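You operate a simulated robot arm through the tools that you are given. There is no shell and no other tool. Be economical: measure what you need, move in short steps, check, and stop when the job is done.

The job below is to be done with a simulated two-armed robot. You get a single attempt, and the scene is never put back.

TASK
Open the repair shoe, lift out the heel block and dust the toe.
Fine: Draw the strap right open, draw the block, which grips the heel, into the parts tray, rub the dust off with the buffing pad and put the pad on the green mat. The other hand holds the shoe still. Drop, tip and break nothing, tools too, and nip no finger. What is to be rubbed or washed off counts as gone when no trace of it is left.

Only the result counts: the job must be done as asked and must still hold three seconds after the hand-in. Knocking over, shifting, dropping, spilling or breaking anything else fails it.

THE ROBOT
Two 7-joint arms with two-finger parallel grippers on one trunk, on a base that drives. Base frame: it is fixed to the floor where the robot stands at the start and does not move with it; the origin is under the middle of the robot, x ahead of it, y to its left, z up; the surface under the hand at the start is at about z = 0.85. Readings come in m, degrees, newtons and seconds.
The left shoulder is at the start at [0.07, 0.163, 1.145], the right one opposite. With the tool pointing down near the work surface each hand reaches from about 0.4 to 0.88 m from the robot's upright axis, wherever it stands, measured 20 degrees to its own side. Places, roughly: green mat top [0.5, 0.5, 0.9]; shoe heel [0.5, 0.2, 0.9]; something [0.5, 0.1, 0.9]; tray [0.5, -0.3, 0.9]. Payload 3.43 kg a hand.
The tool frame of a hand sits at the grasp point between the pads (the TCP): z along the fingers, y along the line on which they close. The tips reach 0.034 m beyond it. The gripper opens to 0.128 m. The fingers are 0.024 m wide and 0.012 m thick; the gripper's body (0.048 by 0.13 m) begins 0.096 m behind the TCP.
Orientation is that of the tool frame in the base frame, as [roll, pitch, yaw] about the fixed x, y, z axes, in that order (R = Rz(yaw) Ry(pitch) Rx(roll)). With the fingers straight down and closing along the base's y, the tool's x points along the base's -x, its y along +y and its z along -z.

THE INTERFACE
- The arms move only by the tool move_arm. It takes "left_series", "right_series" or both (then of equal length, played together; a hand with none holds still); each is a list of rows, each an object of numbers (a shift or turn left out is 0, a gripper value left out holds the last): "grip": the opening, from 0 (shut) to 1 (fully open); "x", "y", "z": the shift along the tool's x, y, z in units of 25 mm (1.0 is 25 mm); "ax", "ay", "az": the turn, a rotation vector about the tool's x, y, z in units of 4 degrees (1.0 is 4 degrees). In form: [{"grip": .., "x": .., "y": .., "z": .., "ax": .., "ay": .., "az": ..}, ...]. A call has 1 to 20 rows; each row shifts and turns the commanded pose from where the row before left it, along the tool's axes as they then stand. A call with a number of a shift or a turn outside -1 to 1 is refused whole. Each row takes 0.2 s and may step no farther than 0.05 m and 8.6 degrees from the row before; otherwise, or with a gripper value out of range, the whole call is refused. A pose out of reach is approached as far as the arm can. The call stops where the force on the tool passes 40 N (or 10 N more than at its start, if that is more) or the arm is blocked; 0.2 s more then pass. Each finger travels about 0.153 m/s and halts on what it meets, pressing with about 25 N; the grip force reading is that of the motor and also rises with nothing between the fingers. The clock runs only during rows and for 0.2 s after the last one: add rows that do not move to give the fingers time. The reply holds the time, the measured pose of the TCP, the force on the tool along the base axes, the opening and the grip force, in the units named above and with some noise, with the torque about the TCP (base axes, N m) and any sound that the robot's microphone picked up.
- Cameras (640 x 400 px; columns grow to the right, rows downward): "scene" is now at [0.1398, 0.0134, 1.383]; the picture's right is [0.17, -0.99, 0.00], its down [-0.48, -0.08, -0.87] and it looks along [0.86, 0.15, -0.49] (base axes); focal length 214 px, centre (320, 200). "left" rides on the left gripper at [0.076, 0.011, -0.16] in its tool frame; the picture's right is [-0.15, 0.99, 0.00], its down [-0.88, -0.13, -0.46] and it looks along [-0.45, -0.07, 0.89] (tool axes); focal length 234 px, centre (320, 200). "right" rides on the right gripper at [0.076, -0.011, -0.16] in its tool frame; the picture's right is [0.15, 0.99, 0.00], its down [-0.88, 0.13, -0.46] and it looks along [-0.45, 0.07, 0.89] (tool axes); focal length 234 px, centre (320, 200). There is no depth. A picture from a camera that has moved, and an enlarged one, comes with that camera's place and axes in the base frame and with its lens.
- grab_frame(camera): a new picture of that camera. It takes no simulated time.
- lift_body(by): slides the trunk up (or, below 0, down) by that many m; the arms and the scene camera ride with it, the base frame stays. It gives what a move gives, with no picture.
- steer(legs): drives the robot by 1 to 6 legs, each [ahead, left, turn to the left] in m, m and degrees, along the robot's own axes; the way and the turn of a leg run together, so that a leg with both is an arc; at most 1.5 m and 180 degrees a leg. The arms and the cameras ride along, it lands a little off, and it stops where it bumps. It gives what a move gives.
- aim_head(pan, tilt): turns the head with the scene camera to pan (to the left, within 86 degrees either way) and tilt (down, from -29 to 69), counted from straight ahead of the robot. It gives what a move gives.
- inspect(camera, box): a new picture of the part [left, top, right, bottom] of that camera's present view, enlarged. It takes no simulated time.
- sign_off(): hands the job in; it is judged then, once.

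Work in short steps. Places have to be worked out from the pictures, the camera data and where the tool is seen: move nearer, look again, correct. Check each grasp and each placing, and mend what went wrong. You have 120 turns and 100 pictures in all, those below and enlarged ones among them. Open the grippers and draw the arms clear of the work before you hand the job in, unless the task says otherwise; then end with one line.

The tools are called after "Request:" as name(argument=value, ...) on one line, values as JSON. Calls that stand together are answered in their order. move_arm: Moves the arms, as the interface text tells. Its arguments: {"type":"object","properties":{"left_series":{"type":"array","items":{"type":"object","properties":{"grip":{"type":"number"},"x":{"type":"number"},"y":{"type":"number"},"z":{"type":"number"},"ax":{"type":"number"},"ay":{"type":"number"},"az":{"type":"number"}}}},"right_series":{"type":"array","items":{"type":"object","properties":{"grip":{"type":"number"},"x":{"type":"number"},"y":{"type":"number"},"z":{"type":"number"},"ax":{"type":"number"},"ay":{"type":"number"},"az":{"type":"number"}}}}},"required":[]} The other tools are called the same way: lift_body (by) slides the trunk up or down; steer (legs) drives the base; aim_head (pan, tilt) turns the head that bears the scene camera; grab_frame (camera) takes a picture; inspect (camera, box) takes an enlarged picture of a part of a camera's view; sign_off () hands the job in.

At the start:

```text
time: 0.0
left_ee_pos: [0.5711, 0.3447, 1.2323]
left_tool_rot: [-180.0, -0.1, -179.9]
left_wrist_force: [-0.5, -0.8, 0.0]
left_torque: [-0.01, -0.02, 0.04]
left_grip_width: 0.1282
left_grip_force: 0.1
right_ee_pos: [0.4278, -0.1077, 1.2618]
right_tool_rot: [180.0, 0.0, 179.9]
right_wrist_force: [0.8, 0.1, -0.5]
right_torque: [-0.01, 0.0, -0.01]
right_grip_width: 0.1279
right_grip_force: 0.1
trunk travel left (down, up): [-0.625, 0.315]
robot x, y, heading: [-0.0002, -0.0018, -0.1]
head pan, tilt: [9.8, 29.4]
```

scene: 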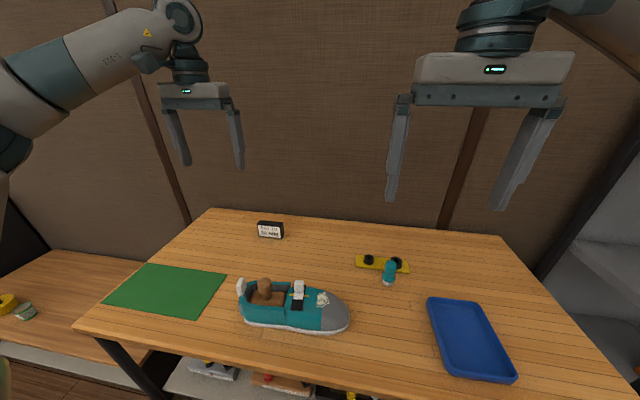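
right: 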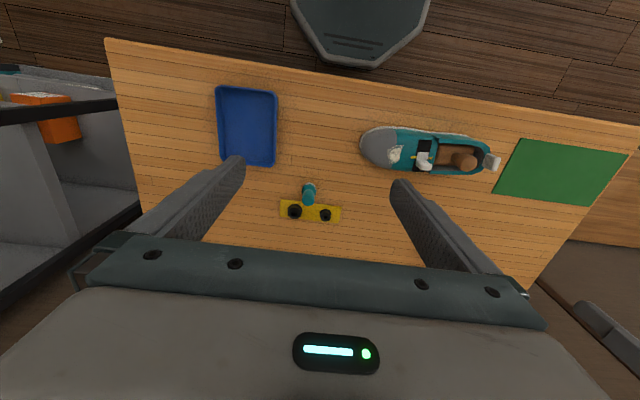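
left: 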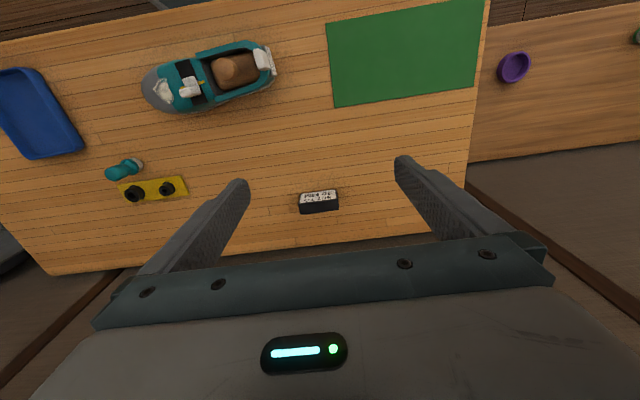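

The shoe, tray, mat, a yellow board with knobs and a teal object are visible. I enlarge the views of the shoe and the small items.

Request:
inspect(camera="scene", box=[220, 260, 370, 350])

Request:
inspect(camera="left", box=[100, 20, 300, 220])

Request:
inspect(camera="scene", box=[340, 240, 430, 300])

Request:
inspect(camera="right", box=[340, 110, 520, 200])

```text
4.27 times, centred on (295, 305) of scene
camera zoom: at [0.1398, 0.0134, 1.383], right [0.17, -0.99, 0.0], down [-0.48, -0.08, -0.87], along [0.86, 0.15, -0.49], focal length 915 px, centre (427, -248)
```

zoom: 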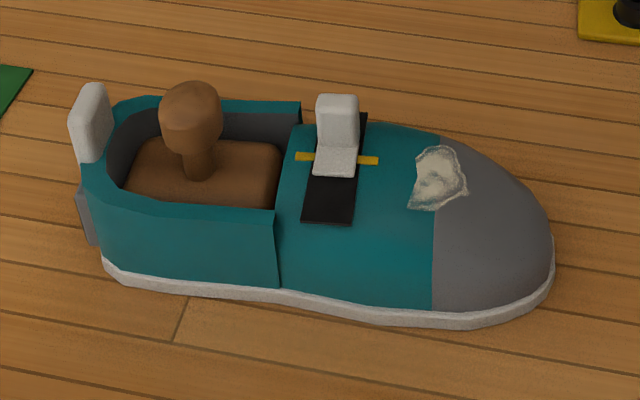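

```text
2.00 times, centred on (200, 120) of left
camera zoom: at [0.4959, 0.3546, 1.3925], right [0.15, 0.99, 0.0], down [0.88, -0.13, 0.46], along [0.45, -0.07, -0.89], focal length 468 px, centre (560, 360)
```

zoom: 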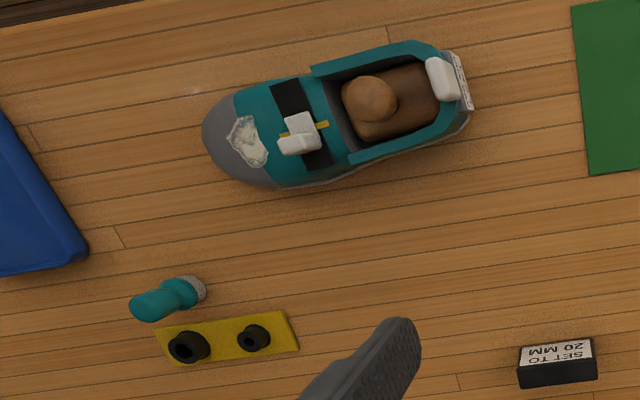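

```text
6.67 times, centred on (385, 270) of scene
camera zoom: at [0.1398, 0.0134, 1.383], right [0.17, -0.99, 0.0], down [-0.48, -0.08, -0.87], along [0.86, 0.15, -0.49], focal length 1430 px, centre (-113, -267)
```

zoom: 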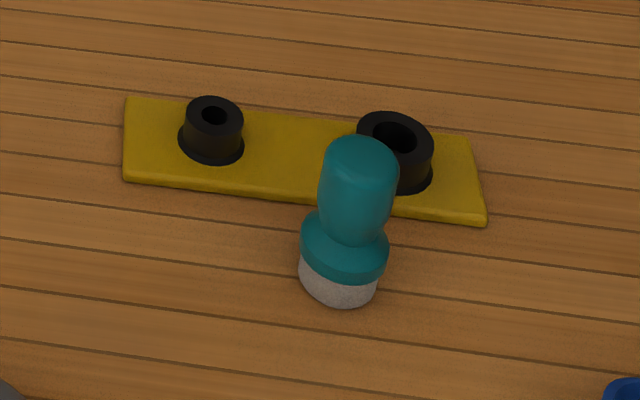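

```text
3.56 times, centred on (430, 155) of right
camera zoom: at [0.3506, -0.1184, 1.4197], right [-0.15, 0.99, 0.0], down [0.88, 0.13, 0.46], along [0.45, 0.07, -0.89], focal length 833 px, centre (-71, 360)
```

zoom: 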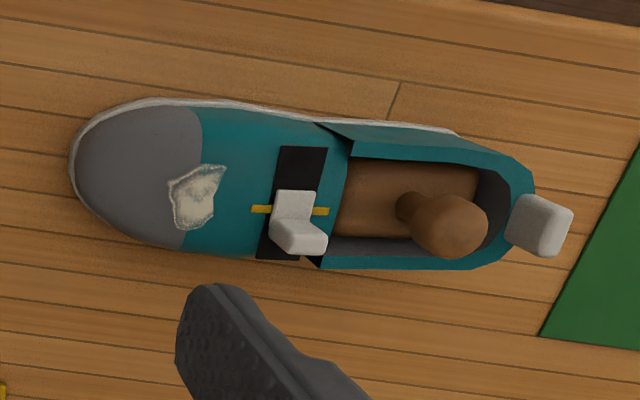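

I'll bring the left hand camera nearer over the shoe for a closer look, and inspect the sign.

Request:
inspect(camera="scene", box=[245, 210, 305, 250])

Request:
move_arm(left_series=[{"x": 0.68, "y": -0.72, "z": 0.45}, {"x": 0.68, "y": -0.72, "z": 0.45}, {"x": 0.68, "y": -0.72, "z": 0.45}, {"x": 0.68, "y": -0.72, "z": 0.45}, {"x": 0.68, "y": -0.72, "z": 0.45}, {"x": 0.68, "y": -0.72, "z": 0.45}, {"x": 0.68, "y": -0.72, "z": 0.45}, {"x": 0.68, "y": -0.72, "z": 0.45}, {"x": 0.68, "y": -0.72, "z": 0.45}, {"x": 0.68, "y": -0.72, "z": 0.45}])

Request:
grab_frame(camera="left")

Request:
grab_frame(camera="scene")

```text
10.00 times, centred on (275, 230) of scene
camera zoom: at [0.1398, 0.0134, 1.383], right [0.17, -0.99, 0.0], down [-0.48, -0.08, -0.87], along [0.86, 0.15, -0.49], focal length 2145 px, centre (770, -100)
```

zoom: 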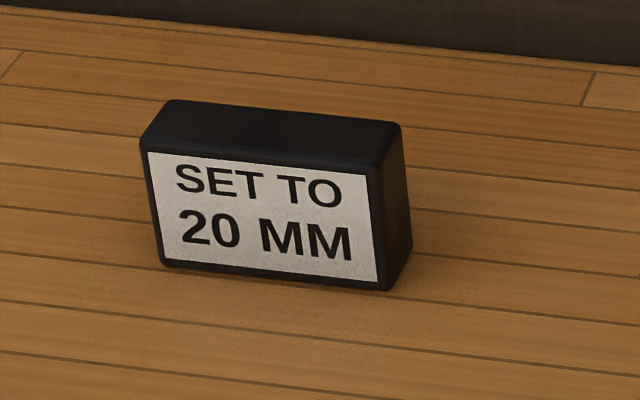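

```text
time: 2.2
left_ee_pos: [0.4011, 0.1616, 1.1203]
left_tool_rot: [-179.9, 0.0, 180.0]
left_wrist_force: [0.1, -0.1, 0.3]
left_torque: [0.04, -0.03, -0.01]
left_grip_width: 0.1282
left_grip_force: 0.1
right_ee_pos: [0.4272, -0.1084, 1.2604]
right_tool_rot: [179.9, 0.0, 180.0]
right_wrist_force: [0.5, -0.7, 0.3]
right_torque: [-0.01, 0.0, 0.0]
right_grip_width: 0.1279
right_grip_force: 0.1
trunk travel left (down, up): [-0.625, 0.315]
robot x, y, heading: [0.0012, 0.002, 0.4]
head pan, tilt: [9.8, 29.4]
```

```text
91 pictures are left
camera left: at [0.3263, 0.1729, 1.281], right [0.14, 0.99, 0.0], down [0.88, -0.13, 0.46], along [0.45, -0.07, -0.89], focal length 234 px, centre (320, 200)
```

left: 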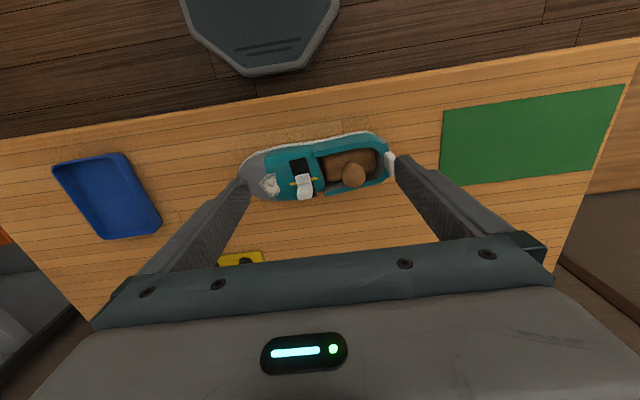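

```text
90 pictures are left
camera scene: at [0.1401, 0.0124, 1.383], right [0.17, -0.99, 0.0], down [-0.48, -0.08, -0.87], along [0.86, 0.15, -0.49], focal length 214 px, centre (320, 200)
```

scene: 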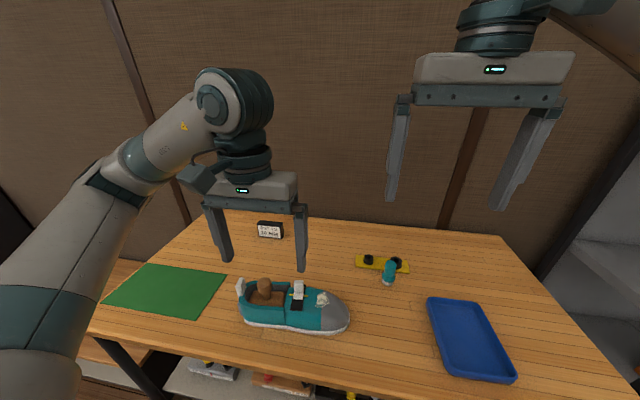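

I enlarge the shoe in both views to understand the strap and the heel details.

Request:
inspect(camera="left", box=[235, 125, 405, 210])

Request:
inspect(camera="scene", box=[270, 270, 360, 340])

Request:
inspect(camera="scene", box=[225, 270, 295, 330])

```text
3.76 times, centred on (320, 168) of left
camera zoom: at [0.3263, 0.1729, 1.281], right [0.14, 0.99, 0.0], down [0.88, -0.13, 0.46], along [0.45, -0.07, -0.89], focal length 882 px, centre (320, 322)
```

zoom: 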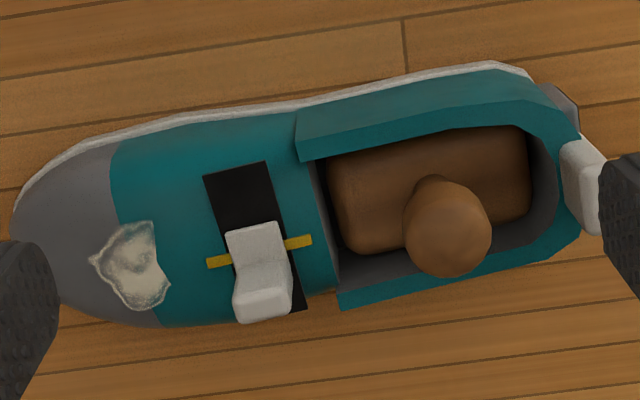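

```text
5.71 times, centred on (315, 305) of scene
camera zoom: at [0.1401, 0.0124, 1.383], right [0.17, -0.99, 0.0], down [-0.48, -0.08, -0.87], along [0.86, 0.15, -0.49], focal length 1226 px, centre (349, -400)
```

zoom: 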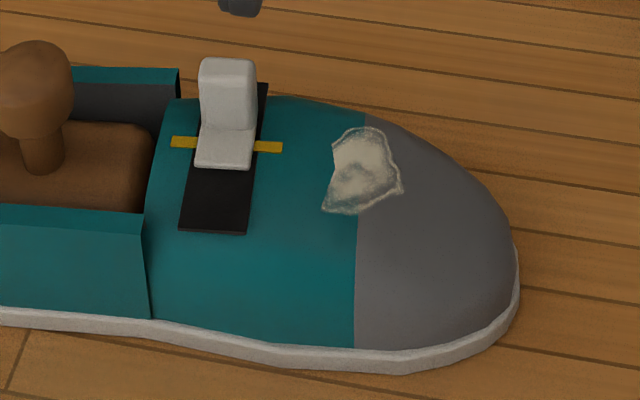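

```text
6.67 times, centred on (260, 300) of scene
camera zoom: at [0.1401, 0.0124, 1.383], right [0.17, -0.99, 0.0], down [-0.48, -0.08, -0.87], along [0.86, 0.15, -0.49], focal length 1430 px, centre (720, -467)
```

zoom: 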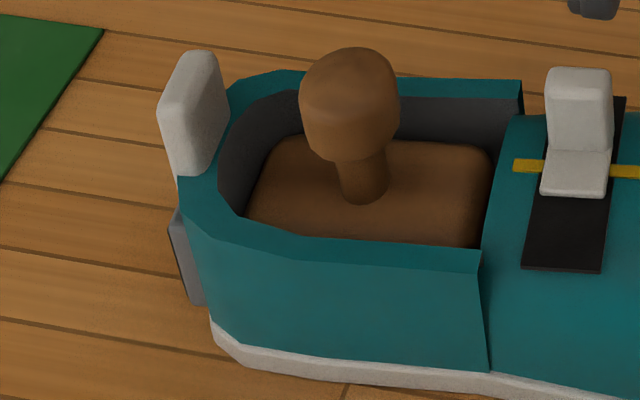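

The white strap slider sits near (0.47, 0.125, 0.95), the block knob at (0.457, 0.203, 0.957), the heel pull tab at (0.442, 0.255, 0.96), and the shoe is yawed about 8°. I'll bring the left hand behind the heel, turned so its fingers close across the shoe, to grip the heel tab from the back.

Request:
move_arm(left_series=[{"x": -0.116, "y": 0.893}, {"x": -0.116, "y": 0.893}, {"x": -0.116, "y": 0.893}, {"x": -0.116, "y": 0.893}, {"x": -0.116, "y": 0.893}, {"x": -0.116, "y": 0.893}, {"x": -0.116, "y": 0.893}, {"x": -0.116, "y": 0.893}, {"x": -0.116, "y": 0.893}, {"az": -1}, {"az": -1}, {"az": -1}, {"az": -1}, {"az": -1}, {"az": -1}, {"az": -1}, {"az": -1}, {"az": -1}, {"az": -1}, {"az": -1}])

Request:
move_arm(left_series=[{"az": -1}, {"az": -1}, {"az": -1}, {"az": -1}, {"az": -1}, {"az": -1}, {"az": -1}, {"az": -1}, {"az": -1}, {"az": -1}, {"az": -1}, {"az": -1}, {"az": -1}, {"az": -0.5}, {"ay": 1}, {"ay": 1}, {"ay": 1}, {"ay": 1}, {"ay": 1}, {"ay": 1}])

Request:
move_arm(left_series=[{"ay": 1}, {"ay": 1}, {"ay": 1}, {"ay": 1}, {"ay": 1}, {"ay": 0.25, "grip": 0.5}, {}])

Request:
grab_frame(camera="left")

Request:
grab_frame(camera="scene")

```text
time: 6.4
left_ee_pos: [0.4264, 0.3642, 1.1217]
left_tool_rot: [180.0, 0.0, -135.8]
left_wrist_force: [-0.3, 0.9, -0.6]
left_torque: [0.01, -0.02, -0.01]
left_grip_width: 0.1279
left_grip_force: 0.1
right_ee_pos: [0.4273, -0.1061, 1.2604]
right_tool_rot: [179.9, 0.1, 180.0]
right_wrist_force: [0.6, 0.1, 0.1]
right_torque: [-0.01, -0.01, -0.01]
right_grip_width: 0.1277
right_grip_force: 0.1
trunk travel left (down, up): [-0.625, 0.315]
robot x, y, heading: [-0.0017, 0.0015, 0.1]
head pan, tilt: [9.8, 29.4]
```

```text
time: 10.6
left_ee_pos: [0.4269, 0.3643, 1.1204]
left_tool_rot: [-179.9, -24.1, -81.8]
left_wrist_force: [-0.2, 0.9, -0.4]
left_torque: [0.0, 0.0, 0.01]
left_grip_width: 0.1282
left_grip_force: 0.1
right_ee_pos: [0.4272, -0.1061, 1.2607]
right_tool_rot: [179.9, 0.0, 180.0]
right_wrist_force: [0.6, 0.2, -0.4]
right_torque: [-0.01, 0.01, -0.01]
right_grip_width: 0.1279
right_grip_force: 0.1
trunk travel left (down, up): [-0.625, 0.315]
robot x, y, heading: [-0.0007, 0.0016, -0.1]
head pan, tilt: [9.8, 29.4]
```

```text
time: 12.2
left_ee_pos: [0.4272, 0.3646, 1.1199]
left_tool_rot: [180.0, -45.1, -81.8]
left_wrist_force: [0.4, 0.0, 0.2]
left_torque: [-0.03, 0.0, 0.0]
left_grip_width: 0.0639
left_grip_force: 0.0
right_ee_pos: [0.4273, -0.1076, 1.2604]
right_tool_rot: [179.9, 0.0, 180.0]
right_wrist_force: [0.4, -0.2, 0.6]
right_torque: [-0.02, 0.04, 0.03]
right_grip_width: 0.1279
right_grip_force: 0.2
trunk travel left (down, up): [-0.625, 0.315]
robot x, y, heading: [0.0036, 0.0012, -0.1]
head pan, tilt: [9.8, 29.4]
```

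```text
86 pictures are left
camera left: at [0.4082, 0.4213, 1.2872], right [-0.99, -0.04, -0.1], down [0.0, 0.95, -0.3], along [0.11, -0.3, -0.95], focal length 234 px, centre (320, 200)
```

left: 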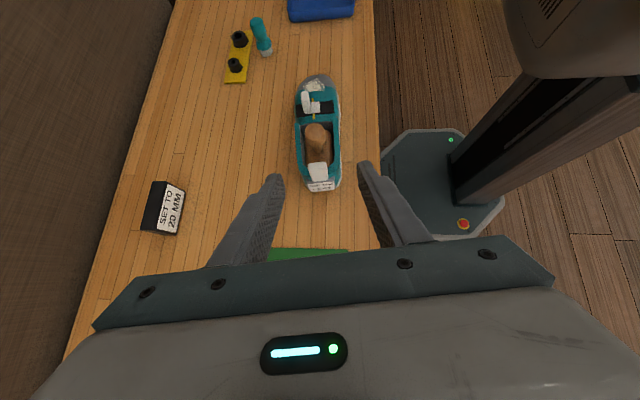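

```text
85 pictures are left
camera scene: at [0.1397, 0.0134, 1.383], right [0.17, -0.99, 0.0], down [-0.48, -0.08, -0.87], along [0.86, 0.15, -0.49], focal length 214 px, centre (320, 200)
```

scene: 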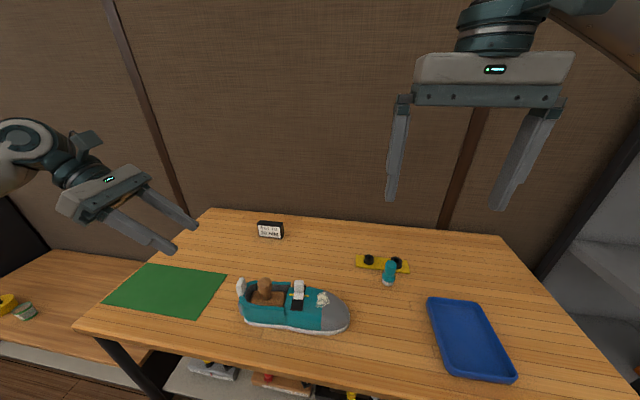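

The heel has a white plate with writing at its back. I enlarge it before touching anything.

Request:
inspect(camera="left", box=[285, 65, 355, 205])

Request:
inspect(camera="left", box=[300, 160, 345, 195])

```text
2.86 times, centred on (320, 135) of left
camera zoom: at [0.4082, 0.4213, 1.2872], right [-0.99, -0.04, -0.1], down [0.0, 0.95, -0.3], along [0.11, -0.3, -0.95], focal length 669 px, centre (320, 386)
```

zoom: 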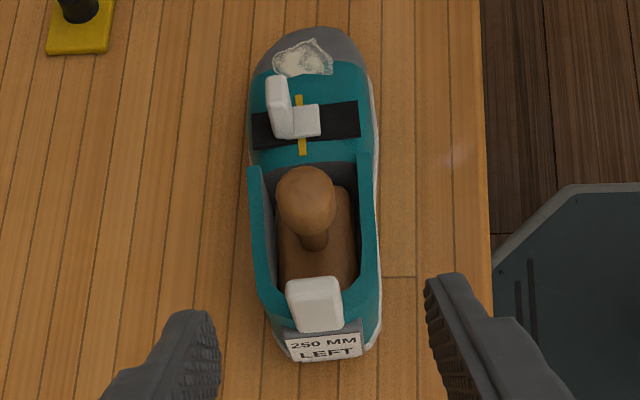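

```text
11.43 times, centred on (322, 178) of left
camera zoom: at [0.4082, 0.4213, 1.2872], right [-0.99, -0.04, -0.1], down [0.0, 0.95, -0.3], along [0.11, -0.3, -0.95], focal length 2676 px, centre (291, 457)
```

zoom: 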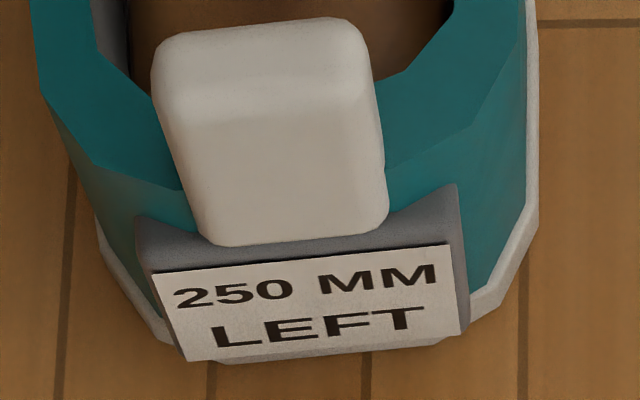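

That is only a size label. The heel tab is about 12 mm thick with its centre near (0.449, 0.265, 0.947); I move to a pre-grasp standoff behind it and look again.

Request:
move_arm(left_series=[{"x": -0.328, "y": -0.067, "z": 0.723}, {"x": -0.328, "y": -0.067, "z": 0.723}, {"x": -0.328, "y": -0.067, "z": 0.723}, {"x": -0.328, "y": -0.067, "z": 0.723}, {"x": -0.328, "y": -0.067, "z": 0.723}, {"x": -0.328, "y": -0.067, "z": 0.723}])

Request:
grab_frame(camera="left")

Request:
inspect(camera="scene", box=[170, 240, 300, 330])

```text
time: 13.6
left_ee_pos: [0.4433, 0.3244, 1.0096]
left_tool_rot: [-180.0, -45.1, -81.9]
left_wrist_force: [-0.2, -0.3, -0.3]
left_torque: [-0.01, -0.04, 0.03]
left_grip_width: 0.0641
left_grip_force: 0.0
right_ee_pos: [0.429, -0.1074, 1.2603]
right_tool_rot: [179.8, -0.1, 180.0]
right_wrist_force: [0.0, 0.2, -0.4]
right_torque: [0.02, 0.01, 0.0]
right_grip_width: 0.1279
right_grip_force: 0.1
trunk travel left (down, up): [-0.625, 0.315]
robot x, y, heading: [-0.0028, 0.0033, 0.1]
head pan, tilt: [9.8, 29.4]
```

```text
82 pictures are left
camera left: at [0.4251, 0.3808, 1.1755], right [-0.99, -0.04, -0.1], down [0.0, 0.95, -0.3], along [0.11, -0.3, -0.95], focal length 234 px, centre (320, 200)
```

left: 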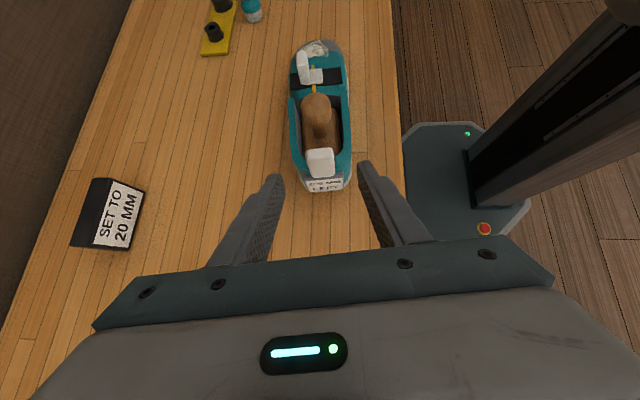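

```text
4.44 times, centred on (235, 285) of scene
camera zoom: at [0.1401, 0.0136, 1.383], right [0.17, -0.99, 0.0], down [-0.48, -0.08, -0.87], along [0.86, 0.15, -0.49], focal length 953 px, centre (698, -178)
```

zoom: 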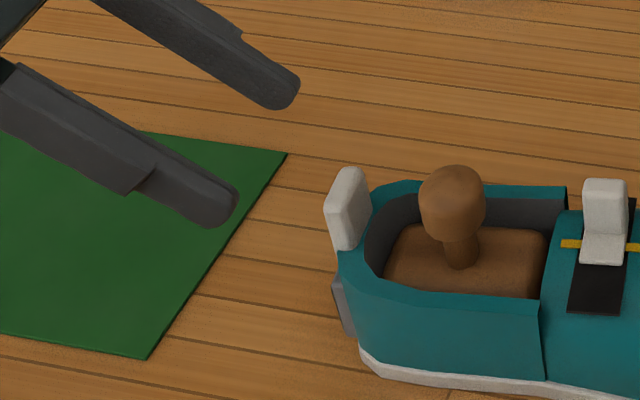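

Tab appears centred on the approach line. I advance the remaining ~60 mm and check before closing.

Request:
move_arm(left_series=[{"x": -0.02, "y": -0.03, "z": 0.6}, {"x": -0.02, "y": -0.03, "z": 0.6}, {"x": -0.02, "y": -0.03, "z": 0.6}, {"x": -0.02, "y": -0.02, "z": 0.59}])

Request:
inspect(camera="left", box=[240, 100, 400, 220])

Request:
inspect(camera="scene", box=[200, 250, 300, 330])

```text
time: 14.6
left_ee_pos: [0.4508, 0.2841, 0.9651]
left_tool_rot: [-179.9, -45.1, -81.9]
left_wrist_force: [-0.2, -0.1, 0.0]
left_torque: [0.0, -0.03, -0.01]
left_grip_width: 0.064
left_grip_force: 0.0
right_ee_pos: [0.4275, -0.1072, 1.2598]
right_tool_rot: [180.0, -0.1, 180.0]
right_wrist_force: [-0.1, 0.0, -0.3]
right_torque: [-0.01, 0.03, 0.01]
right_grip_width: 0.128
right_grip_force: 0.1
trunk travel left (down, up): [-0.625, 0.315]
robot x, y, heading: [0.0058, -0.0015, -0.1]
head pan, tilt: [9.8, 29.4]
```

```text
3.33 times, centred on (320, 160) of left
camera zoom: at [0.433, 0.3408, 1.1322], right [-0.99, -0.04, -0.1], down [0.0, 0.95, -0.3], along [0.11, -0.3, -0.95], focal length 781 px, centre (320, 333)
```

zoom: 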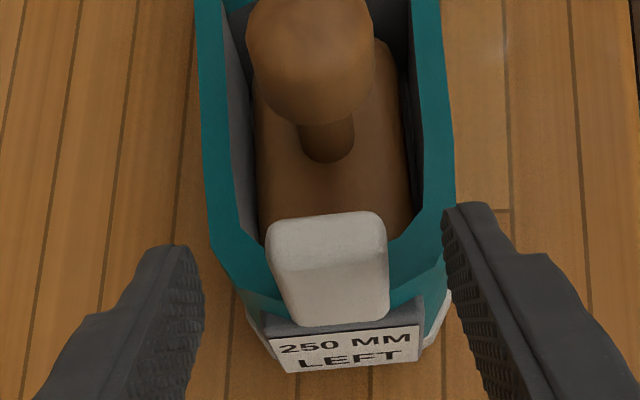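

```text
5.00 times, centred on (250, 290) of scene
camera zoom: at [0.1402, 0.0135, 1.383], right [0.17, -0.99, 0.0], down [-0.48, -0.08, -0.87], along [0.86, 0.15, -0.49], focal length 1072 px, centre (670, -250)
```

zoom: 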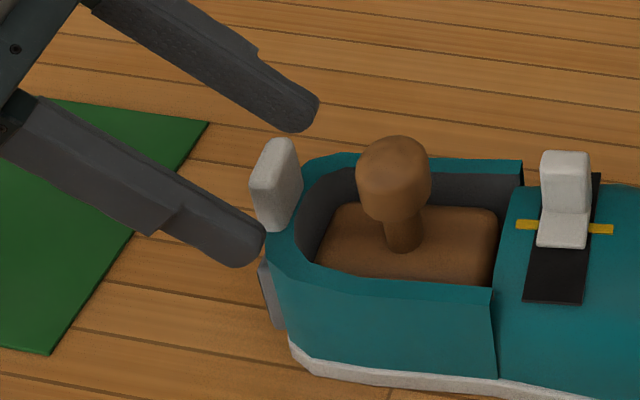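

Centred within a couple of mm. I advance 5 mm and close in stages.

Request:
move_arm(left_series=[{"z": 0.2, "grip": 0.35}, {"grip": 0.28}, {"grip": 0.22}, {"grip": 0.15}, {"grip": 0.05}, {"grip": 0.0}, {}])

Request:
inspect(camera="left", box=[240, 100, 400, 220])

Request:
inspect(camera="scene", box=[220, 255, 320, 335])

```text
time: 16.2
left_ee_pos: [0.4512, 0.2809, 0.962]
left_tool_rot: [179.9, -45.1, -82.0]
left_wrist_force: [0.1, -0.1, 0.1]
left_torque: [0.15, 0.05, -0.12]
left_grip_width: 0.0299
left_grip_force: 24.9
right_ee_pos: [0.4276, -0.1073, 1.26]
right_tool_rot: [179.9, 0.0, -180.0]
right_wrist_force: [-1.0, -1.3, 0.1]
right_torque: [0.02, -0.02, -0.01]
right_grip_width: 0.128
right_grip_force: 0.0
trunk travel left (down, up): [-0.625, 0.315]
robot x, y, heading: [-0.0009, -0.0012, 0.0]
head pan, tilt: [9.8, 29.4]
```

```text
3.33 times, centred on (320, 160) of left
camera zoom: at [0.4336, 0.3374, 1.1285], right [-0.99, -0.04, -0.1], down [0.0, 0.95, -0.3], along [0.11, -0.3, -0.95], focal length 781 px, centre (320, 333)
```

zoom: 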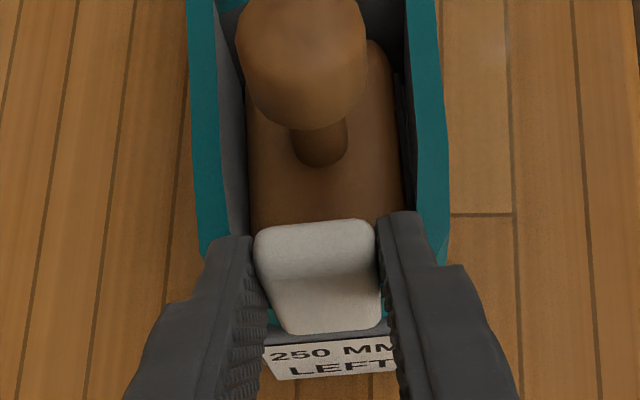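

```text
5.00 times, centred on (270, 295) of scene
camera zoom: at [0.1399, 0.0135, 1.383], right [0.17, -0.99, 0.0], down [-0.48, -0.08, -0.87], along [0.86, 0.15, -0.49], focal length 1072 px, centre (570, -275)
```

zoom: 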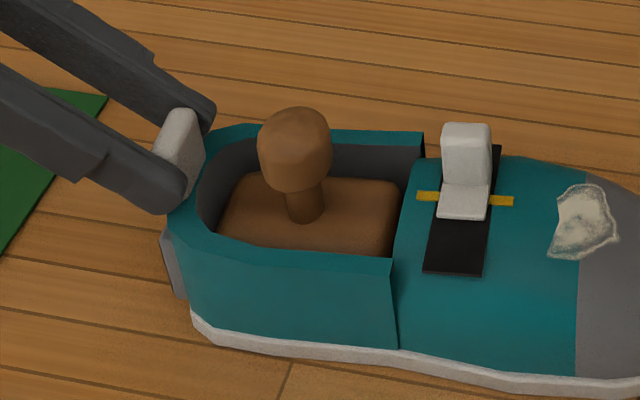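

The heel tab is held (29.9 mm, 24.9 N) with no side load. Next the right hand goes above the strap slider, turned so the fingers close across the shoe.

Request:
move_arm(right_series=[{"x": -0.19, "y": 0.937, "z": 0.5}, {"x": -0.19, "y": 0.937, "z": 0.5}, {"x": -0.19, "y": 0.937, "z": 0.5}, {"x": -0.19, "y": 0.937, "z": 0.5}, {"x": -0.19, "y": 0.937, "z": 0.5}, {"x": -0.19, "y": 0.937, "z": 0.5}, {"x": -0.19, "y": 0.937, "z": 0.5}, {"x": -0.19, "y": 0.937, "z": 0.5}, {"x": -0.19, "y": 0.937, "z": 0.5}, {"x": -0.19, "y": 0.937, "z": 0.5}, {"az": -1}, {"az": -1}, {"az": -1}, {"az": -1}, {"az": -1}, {"az": -1}, {"az": -1}, {"az": -1}, {"az": -1}, {"az": -1}])

Request:
move_arm(right_series=[{"az": -1}, {"az": -1}, {"az": -1}, {"az": -1}, {"az": -1}, {"az": -1}, {"az": -1}, {"az": -1}, {"az": -1}, {"az": -1}, {"az": -1}, {"az": -1}, {"az": -1}, {"az": -1}, {"az": -0.5, "grip": 0.5}, {}])

Request:
grab_frame(camera="right")

Request:
grab_frame(camera="scene")

```text
time: 20.4
left_ee_pos: [0.4516, 0.2806, 0.962]
left_tool_rot: [-180.0, -44.9, -81.9]
left_wrist_force: [-0.9, -0.3, 0.2]
left_torque: [-0.06, 0.03, -0.21]
left_grip_width: 0.03
left_grip_force: 24.9
right_ee_pos: [0.4752, 0.1279, 1.1358]
right_tool_rot: [179.9, 0.2, -140.1]
right_wrist_force: [-0.2, -0.3, 0.9]
right_torque: [-0.03, 0.06, 0.01]
right_grip_width: 0.1283
right_grip_force: 0.0
trunk travel left (down, up): [-0.625, 0.315]
robot x, y, heading: [0.0017, -0.0002, -0.1]
head pan, tilt: [9.8, 29.4]
```

```text
time: 23.8
left_ee_pos: [0.4516, 0.2801, 0.9608]
left_tool_rot: [-180.0, -45.0, -81.8]
left_wrist_force: [-0.2, 0.0, 0.7]
left_torque: [0.01, 0.01, -0.18]
left_grip_width: 0.0301
left_grip_force: 24.8
right_ee_pos: [0.4411, 0.1222, 1.1298]
right_tool_rot: [-180.0, 0.2, -82.2]
right_wrist_force: [0.1, 0.3, 0.6]
right_torque: [-0.03, 0.03, -0.02]
right_grip_width: 0.064
right_grip_force: 0.1
right hand out of reach, approached as far as the arm can: row 13, 14, 15
trunk travel left (down, up): [-0.625, 0.315]
robot x, y, heading: [-0.0031, 0.0019, 0.3]
head pan, tilt: [9.8, 29.4]
```

```text
76 pictures are left
camera right: at [0.4608, 0.0486, 1.2889], right [-0.96, -0.28, 0.0], down [-0.25, 0.85, 0.46], along [-0.13, 0.44, -0.89], focal length 234 px, centre (320, 200)
```

right: 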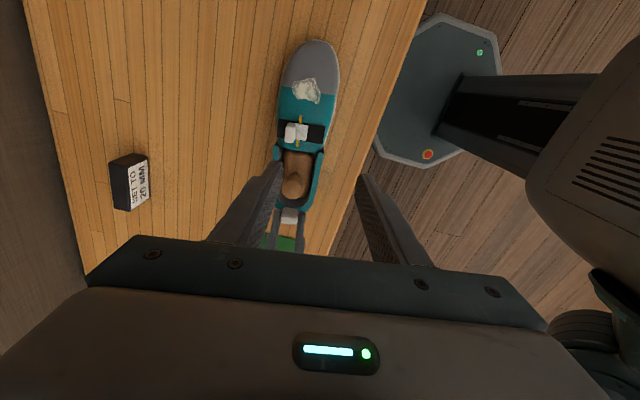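

```text
75 pictures are left
camera scene: at [0.1398, 0.0136, 1.383], right [0.17, -0.99, 0.0], down [-0.48, -0.08, -0.87], along [0.86, 0.15, -0.49], focal length 214 px, centre (320, 200)
```

scene: 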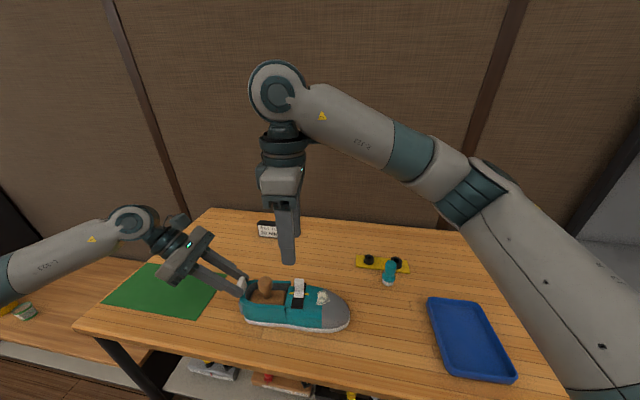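

The last 10° of wrist yaw is out of reach there. I turn back to the 8° yaw (fingers closing along the shoe), which suits the slider's upright, then look again.

Request:
move_arm(right_series=[{"az": 1}, {"az": 1}, {"az": 1}, {"az": 1}, {"az": 1}, {"az": 1}, {"az": 1}, {"az": 1}, {"az": 1}, {"az": 1}, {"az": 1}, {"az": 1}, {"az": 1}, {"az": 1}, {"az": 1}, {"az": 1}, {"az": 1}, {"az": 1}, {"az": 1}, {"az": 1}])

Request:
move_arm(right_series=[{"az": 1}, {"az": 1}, {"az": 0.5}, {"z": 0.8}, {}])

Request:
grab_frame(camera="right")

Request:
inspect(camera="scene", box=[240, 240, 360, 340])

```text
time: 28.0
left_ee_pos: [0.4525, 0.28, 0.9617]
left_tool_rot: [-180.0, -45.1, -81.9]
left_wrist_force: [-1.9, 0.0, 0.6]
left_torque: [0.06, -0.04, -0.2]
left_grip_width: 0.0298
left_grip_force: 25.4
right_ee_pos: [0.4414, 0.1224, 1.1292]
right_tool_rot: [179.9, -0.1, -162.1]
right_wrist_force: [0.3, -0.3, 0.7]
right_torque: [0.02, 0.02, 0.01]
right_grip_width: 0.0641
right_grip_force: 0.0
trunk travel left (down, up): [-0.625, 0.315]
robot x, y, heading: [0.0004, -0.002, -0.2]
head pan, tilt: [9.8, 29.4]
```

```text
time: 29.2
left_ee_pos: [0.4532, 0.2813, 0.9621]
left_tool_rot: [179.9, -45.0, -81.9]
left_wrist_force: [0.4, -0.3, -0.2]
left_torque: [0.02, 0.01, -0.05]
left_grip_width: 0.0296
left_grip_force: 24.2
right_ee_pos: [0.4412, 0.122, 1.11]
right_tool_rot: [180.0, 0.0, -172.1]
right_wrist_force: [-0.4, 0.6, 0.2]
right_torque: [0.01, -0.02, 0.01]
right_grip_width: 0.0642
right_grip_force: 0.1
trunk travel left (down, up): [-0.625, 0.315]
robot x, y, heading: [0.0023, -0.0014, -0.1]
head pan, tilt: [9.8, 29.4]
```

```text
74 pictures are left
camera right: at [0.3667, 0.1006, 1.2687], right [-0.28, 0.96, 0.0], down [0.85, 0.25, 0.46], along [0.44, 0.13, -0.89], focal length 234 px, centre (320, 200)
```

right: 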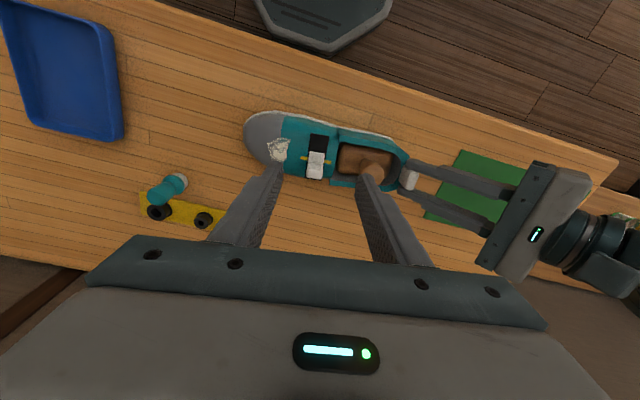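

```text
4.00 times, centred on (300, 290) of scene
camera zoom: at [0.1397, 0.0135, 1.383], right [0.17, -0.99, 0.0], down [-0.48, -0.08, -0.87], along [0.86, 0.15, -0.49], focal length 858 px, centre (400, -160)
```

zoom: 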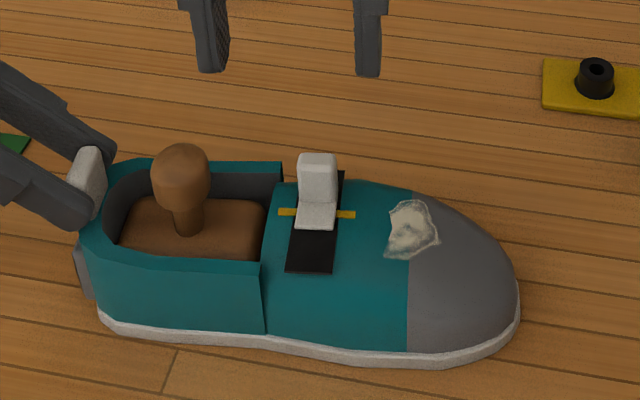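

I enlarge the slider in the right view to fix its place.

Request:
inspect(camera="right", box=[270, 115, 370, 195])

```text
5.00 times, centred on (320, 155) of right
camera zoom: at [0.3667, 0.1006, 1.2687], right [-0.28, 0.96, 0.0], down [0.85, 0.25, 0.46], along [0.44, 0.13, -0.89], focal length 1171 px, centre (320, 425)
```

zoom: 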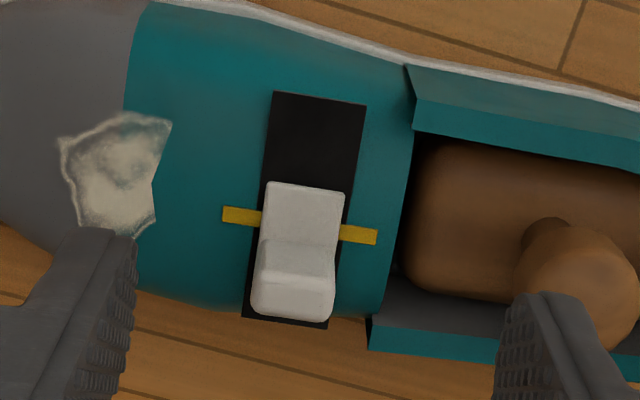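

Slider upright centre ≈ (0.480, 0.127), top z ≈ 0.964. I descend around it with the fingers straddling along the shoe, stopping with tips at z≈0.94.

Request:
move_arm(right_series=[{"x": -0.26, "z": 0.9, "grip": 0.42}, {"x": -0.26, "z": 0.9}, {"x": -0.26, "z": 0.9}, {"x": -0.26, "z": 0.9}, {"x": -0.26, "z": 0.9}, {"x": -0.26, "z": 0.9}, {}])

Request:
inspect(camera="right", box=[240, 130, 400, 230])

Request:
inspect(camera="scene", box=[250, 240, 350, 320])

```text
time: 30.8
left_ee_pos: [0.4534, 0.2807, 0.9617]
left_tool_rot: [-179.9, -45.0, -81.9]
left_wrist_force: [-0.4, -0.2, 0.2]
left_torque: [-0.08, -0.01, -0.09]
left_grip_width: 0.0298
left_grip_force: 24.6
right_ee_pos: [0.4802, 0.1268, 0.9756]
right_tool_rot: [179.9, 0.0, -172.1]
right_wrist_force: [0.7, 0.2, 0.4]
right_torque: [0.02, -0.01, 0.02]
right_grip_width: 0.0536
right_grip_force: 0.2
trunk travel left (down, up): [-0.625, 0.315]
robot x, y, heading: [0.0046, -0.0003, 0.1]
head pan, tilt: [9.8, 29.4]
```

```text
4.00 times, centred on (320, 180) of right
camera zoom: at [0.4056, 0.1059, 1.1338], right [-0.28, 0.96, 0.0], down [0.85, 0.25, 0.46], along [0.44, 0.13, -0.89], focal length 937 px, centre (320, 280)
```

zoom: 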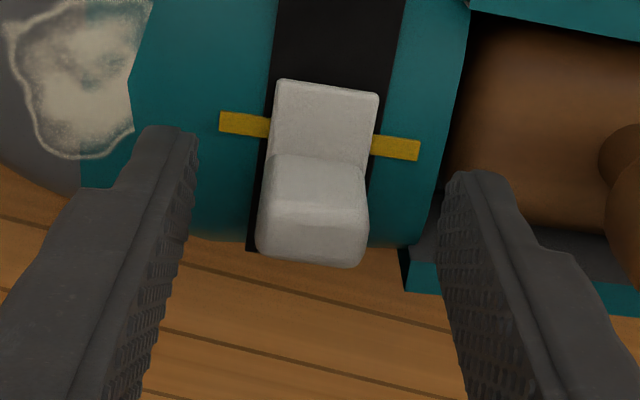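

```text
5.00 times, centred on (300, 280) of scene
camera zoom: at [0.1398, 0.0135, 1.383], right [0.17, -0.99, 0.0], down [-0.48, -0.08, -0.87], along [0.86, 0.15, -0.49], focal length 1072 px, centre (420, -200)
```

zoom: 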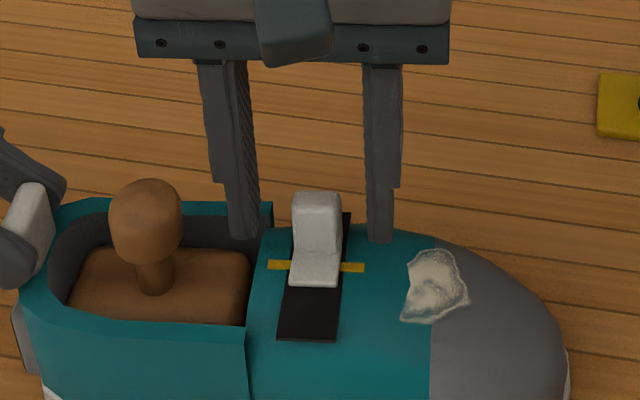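

Well aligned. I close on the upright.

Request:
move_arm(right_series=[{"z": 0.1, "grip": 0.32}, {"grip": 0.25}, {"grip": 0.2}, {"grip": 0.15}, {"grip": 0.05}, {"grip": 0}, {}])

```text
time: 32.4
left_ee_pos: [0.4521, 0.2808, 0.9608]
left_tool_rot: [-179.9, -44.9, -81.9]
left_wrist_force: [-3.2, 10.8, -0.4]
left_torque: [-0.24, 0.09, -0.1]
left_grip_width: 0.0295
left_grip_force: 24.9
right_ee_pos: [0.4803, 0.1276, 0.9733]
right_tool_rot: [-180.0, -0.1, -172.1]
right_wrist_force: [1.8, -11.6, -0.1]
right_torque: [-0.32, -0.06, -0.12]
right_grip_width: 0.0228
right_grip_force: 25.4
trunk travel left (down, up): [-0.625, 0.315]
robot x, y, heading: [-0.003, 0.0053, -0.1]
head pan, tilt: [9.8, 29.4]
```

Gripped at 22.8 mm, with ~11 N squeezing between hands along the shoe. I relieve 1 mm along −y and then draw the slider gently toward the robot.

Request:
move_arm(right_series=[{"y": -0.05}, {}, {"x": 0.1}, {"x": 0.1}, {"x": 0.1}])

Request:
inspect(camera="right", box=[240, 130, 400, 230])

```text
time: 33.6
left_ee_pos: [0.453, 0.2806, 0.9625]
left_tool_rot: [179.9, -45.0, -81.9]
left_wrist_force: [-0.3, 5.4, -0.7]
left_torque: [0.52, 0.15, -0.01]
left_grip_width: 0.0298
left_grip_force: 24.8
right_ee_pos: [0.4725, 0.1253, 0.9718]
right_tool_rot: [179.8, 0.0, -172.1]
right_wrist_force: [0.6, -5.5, 0.4]
right_torque: [-0.16, -0.15, -0.03]
right_grip_width: 0.0229
right_grip_force: 24.5
trunk travel left (down, up): [-0.625, 0.315]
robot x, y, heading: [0.0001, 0.0027, 0.2]
head pan, tilt: [9.8, 29.4]
```

```text
4.00 times, centred on (320, 180) of right
camera zoom: at [0.3976, 0.104, 1.1316], right [-0.28, 0.96, 0.0], down [0.85, 0.25, 0.46], along [0.44, 0.13, -0.89], focal length 937 px, centre (320, 280)
```

zoom: 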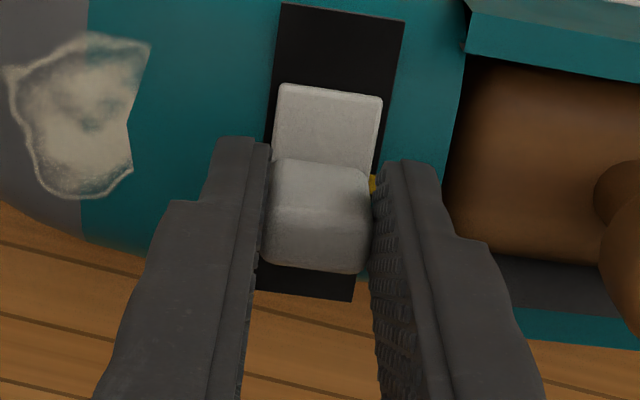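

The slider follows toward the robot with little force. I keep drawing it in small steps until it meets its end stop.

Request:
move_arm(right_series=[{"x": 0.15, "y": -0.03}, {"x": 0.15}, {"x": 0.15}, {"x": 0.15}, {"x": 0.15}])

Request:
inspect(camera="right", box=[240, 130, 400, 230])

```text
time: 34.8
left_ee_pos: [0.4519, 0.2812, 0.9616]
left_tool_rot: [179.9, -45.1, -82.0]
left_wrist_force: [0.3, -9.2, -1.1]
left_torque: [0.41, 0.17, -0.03]
left_grip_width: 0.03
left_grip_force: 25.0
right_ee_pos: [0.4532, 0.1224, 0.9717]
right_tool_rot: [179.8, 0.0, -172.0]
right_wrist_force: [-1.1, 9.1, 2.3]
right_torque: [0.16, 0.01, -0.01]
right_grip_width: 0.0229
right_grip_force: 25.4
trunk travel left (down, up): [-0.625, 0.315]
robot x, y, heading: [0.0009, 0.0013, 0.1]
head pan, tilt: [9.8, 29.4]
```

```text
4.00 times, centred on (320, 180) of right
camera zoom: at [0.3786, 0.1008, 1.1316], right [-0.28, 0.96, 0.0], down [0.85, 0.25, 0.46], along [0.44, 0.13, -0.89], focal length 937 px, centre (320, 280)
```

zoom: 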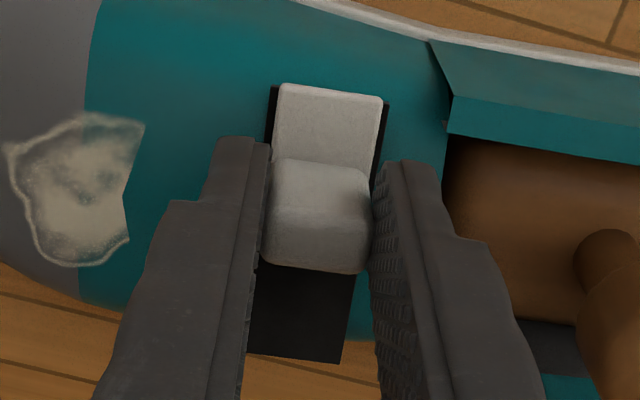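

The slider's plate is now at the near end of the track; I push a bit more to confirm the stop.

Request:
move_arm(right_series=[{"x": 0.12, "y": 0.02}, {"x": 0.12}, {"x": 0.12}, {"x": 0.12}])

Request:
inspect(camera="right", box=[240, 130, 400, 230])

```text
time: 35.8
left_ee_pos: [0.4516, 0.2808, 0.9611]
left_tool_rot: [179.9, -45.1, -82.0]
left_wrist_force: [-5.5, -12.5, 0.0]
left_torque: [-0.23, 0.03, -0.43]
left_grip_width: 0.03
left_grip_force: 25.3
right_ee_pos: [0.4416, 0.1217, 0.9723]
right_tool_rot: [179.8, 0.2, -172.1]
right_wrist_force: [5.8, 12.9, 0.7]
right_torque: [0.27, -0.12, -0.22]
right_grip_width: 0.0225
right_grip_force: 25.1
trunk travel left (down, up): [-0.625, 0.315]
robot x, y, heading: [0.0007, -0.0001, -0.1]
head pan, tilt: [9.8, 29.4]
```

```text
4.00 times, centred on (320, 180) of right
camera zoom: at [0.3675, 0.0997, 1.1316], right [-0.28, 0.96, 0.0], down [0.85, 0.25, 0.46], along [0.44, 0.13, -0.89], focal length 937 px, centre (320, 280)
```

zoom: 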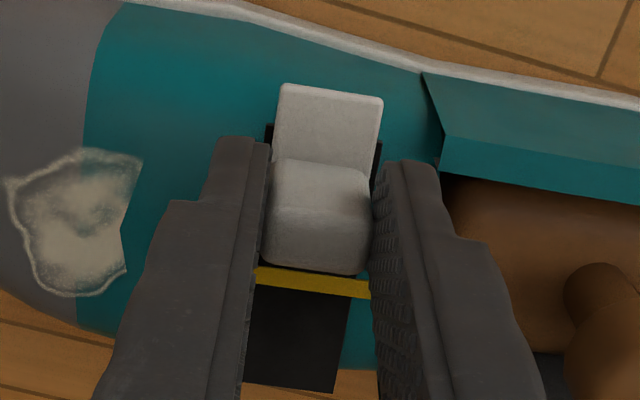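

Resistance is now starting (about 6 N). I relieve sideways load and push a few mm more to feel the stop.

Request:
move_arm(right_series=[{"y": 0.05}, {"x": 0.08}, {"x": 0.08}, {"x": 0.08}])

Request:
inspect(camera="right", box=[240, 110, 400, 210])

Request:
inspect(camera="scene", box=[220, 250, 360, 340])

```text
time: 36.8
left_ee_pos: [0.4514, 0.2812, 0.961]
left_tool_rot: [179.8, -45.0, -81.9]
left_wrist_force: [-8.2, -6.7, -0.2]
left_torque: [0.01, 0.07, -0.58]
left_grip_width: 0.0302
left_grip_force: 24.7
right_ee_pos: [0.435, 0.1218, 0.9718]
right_tool_rot: [179.9, 0.1, -172.0]
right_wrist_force: [7.2, 7.0, -0.2]
right_torque: [0.12, -0.27, -0.35]
right_grip_width: 0.0232
right_grip_force: 24.8
trunk travel left (down, up): [-0.625, 0.315]
robot x, y, heading: [0.0006, -0.0005, 0.2]
head pan, tilt: [9.8, 29.4]
```

```text
4.00 times, centred on (320, 160) of right
camera zoom: at [0.3612, 0.0999, 1.1316], right [-0.28, 0.96, 0.0], down [0.85, 0.25, 0.46], along [0.44, 0.13, -0.89], focal length 937 px, centre (320, 360)
```

zoom: 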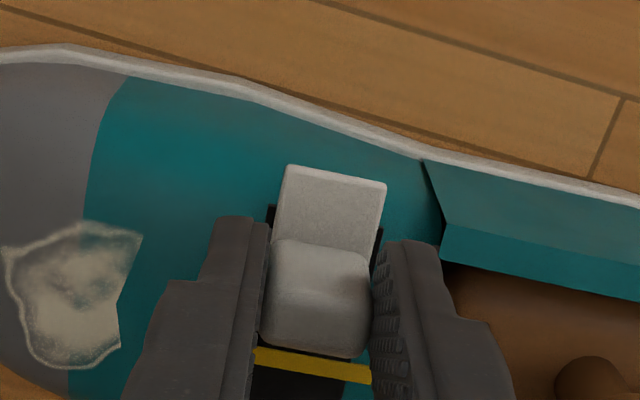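

```text
4.44 times, centred on (290, 295) of scene
camera zoom: at [0.1398, 0.0135, 1.383], right [0.17, -0.99, 0.0], down [-0.48, -0.08, -0.87], along [0.86, 0.15, -0.49], focal length 953 px, centre (453, -222)
```

zoom: 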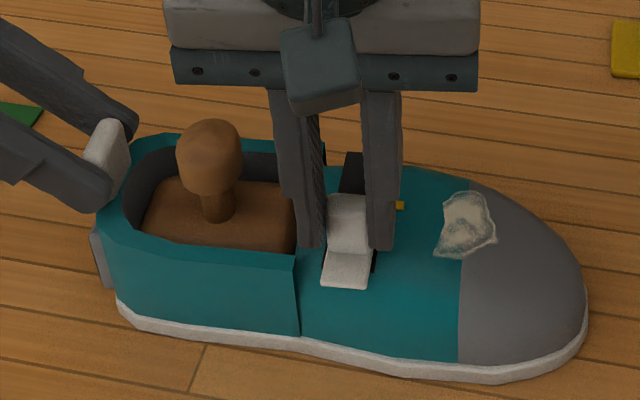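

Plate-to-track offset no longer changes while force rises, so the slider is at its stop (about 38 mm drawn). I release it and lift clear.

Request:
move_arm(right_series=[{"x": -0.1}, {"grip": 0.3}, {"grip": 0.4}, {}, {"z": -0.6}, {"z": -1}, {"z": -1}, {"z": -1}])

Request:
inspect(camera="right", box=[240, 100, 420, 210])

Request:
inspect(camera="scene", box=[220, 250, 360, 340])

```text
time: 38.6
left_ee_pos: [0.4519, 0.2806, 0.9622]
left_tool_rot: [179.9, -45.0, -81.8]
left_wrist_force: [-0.6, 0.3, 0.0]
left_torque: [0.22, 0.03, -0.07]
left_grip_width: 0.0297
left_grip_force: 25.2
right_ee_pos: [0.4374, 0.1213, 1.0614]
right_tool_rot: [-180.0, 0.1, -172.1]
right_wrist_force: [0.4, 1.2, 0.1]
right_torque: [0.03, -0.01, 0.0]
right_grip_width: 0.0511
right_grip_force: 0.1
trunk travel left (down, up): [-0.625, 0.315]
robot x, y, heading: [0.0009, -0.0048, 0.0]
head pan, tilt: [9.8, 29.4]
```

```text
3.56 times, centred on (330, 155) of right
camera zoom: at [0.3629, 0.1, 1.2214], right [-0.28, 0.96, 0.0], down [0.85, 0.25, 0.46], along [0.44, 0.13, -0.89], focal length 833 px, centre (284, 360)
```

zoom: 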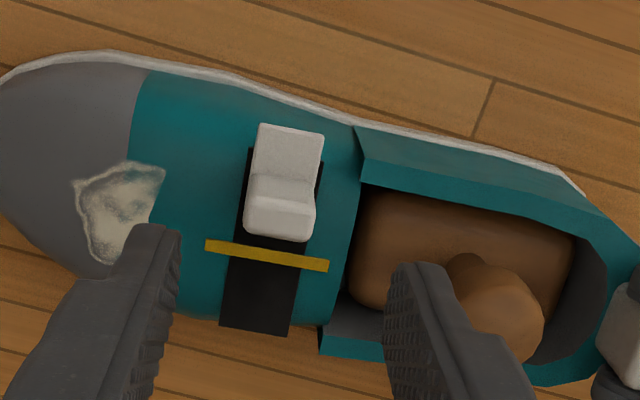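

```text
4.44 times, centred on (290, 295) of scene
camera zoom: at [0.1395, 0.0136, 1.3829], right [0.17, -0.99, 0.0], down [-0.48, -0.08, -0.87], along [0.86, 0.15, -0.49], focal length 953 px, centre (453, -222)
```

zoom: 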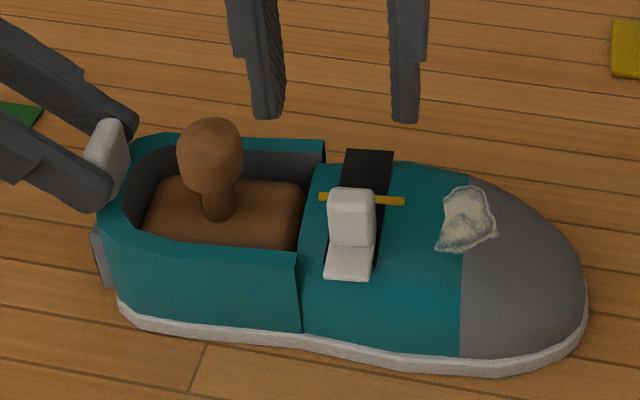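

The strap is fully drawn. Now I bring the right hand over the block's knob at about (0.453, 0.204, 0.96), rotating the fingers away from the left hand.

Request:
move_arm(right_series=[{"az": -1, "z": -0.3}, {"az": -1}, {"az": -1}, {"az": -1}, {"az": -1}, {"az": -1}, {"az": -1}, {"az": -1}, {"az": -1}, {"az": -1}, {"az": -1}, {"az": -1}, {"az": -1}, {}])

```text
time: 41.6
left_ee_pos: [0.4521, 0.2809, 0.9613]
left_tool_rot: [-180.0, -45.0, -81.9]
left_wrist_force: [-1.2, 0.5, 0.2]
left_torque: [0.05, 0.01, -0.19]
left_grip_width: 0.0299
left_grip_force: 25.7
right_ee_pos: [0.4383, 0.1216, 1.0695]
right_tool_rot: [180.0, 0.1, -120.0]
right_wrist_force: [0.1, -0.1, 0.7]
right_torque: [0.01, -0.05, -0.01]
right_grip_width: 0.0511
right_grip_force: 0.0
trunk travel left (down, up): [-0.625, 0.315]
robot x, y, heading: [0.0012, -0.0009, 0.0]
head pan, tilt: [9.8, 29.4]
```

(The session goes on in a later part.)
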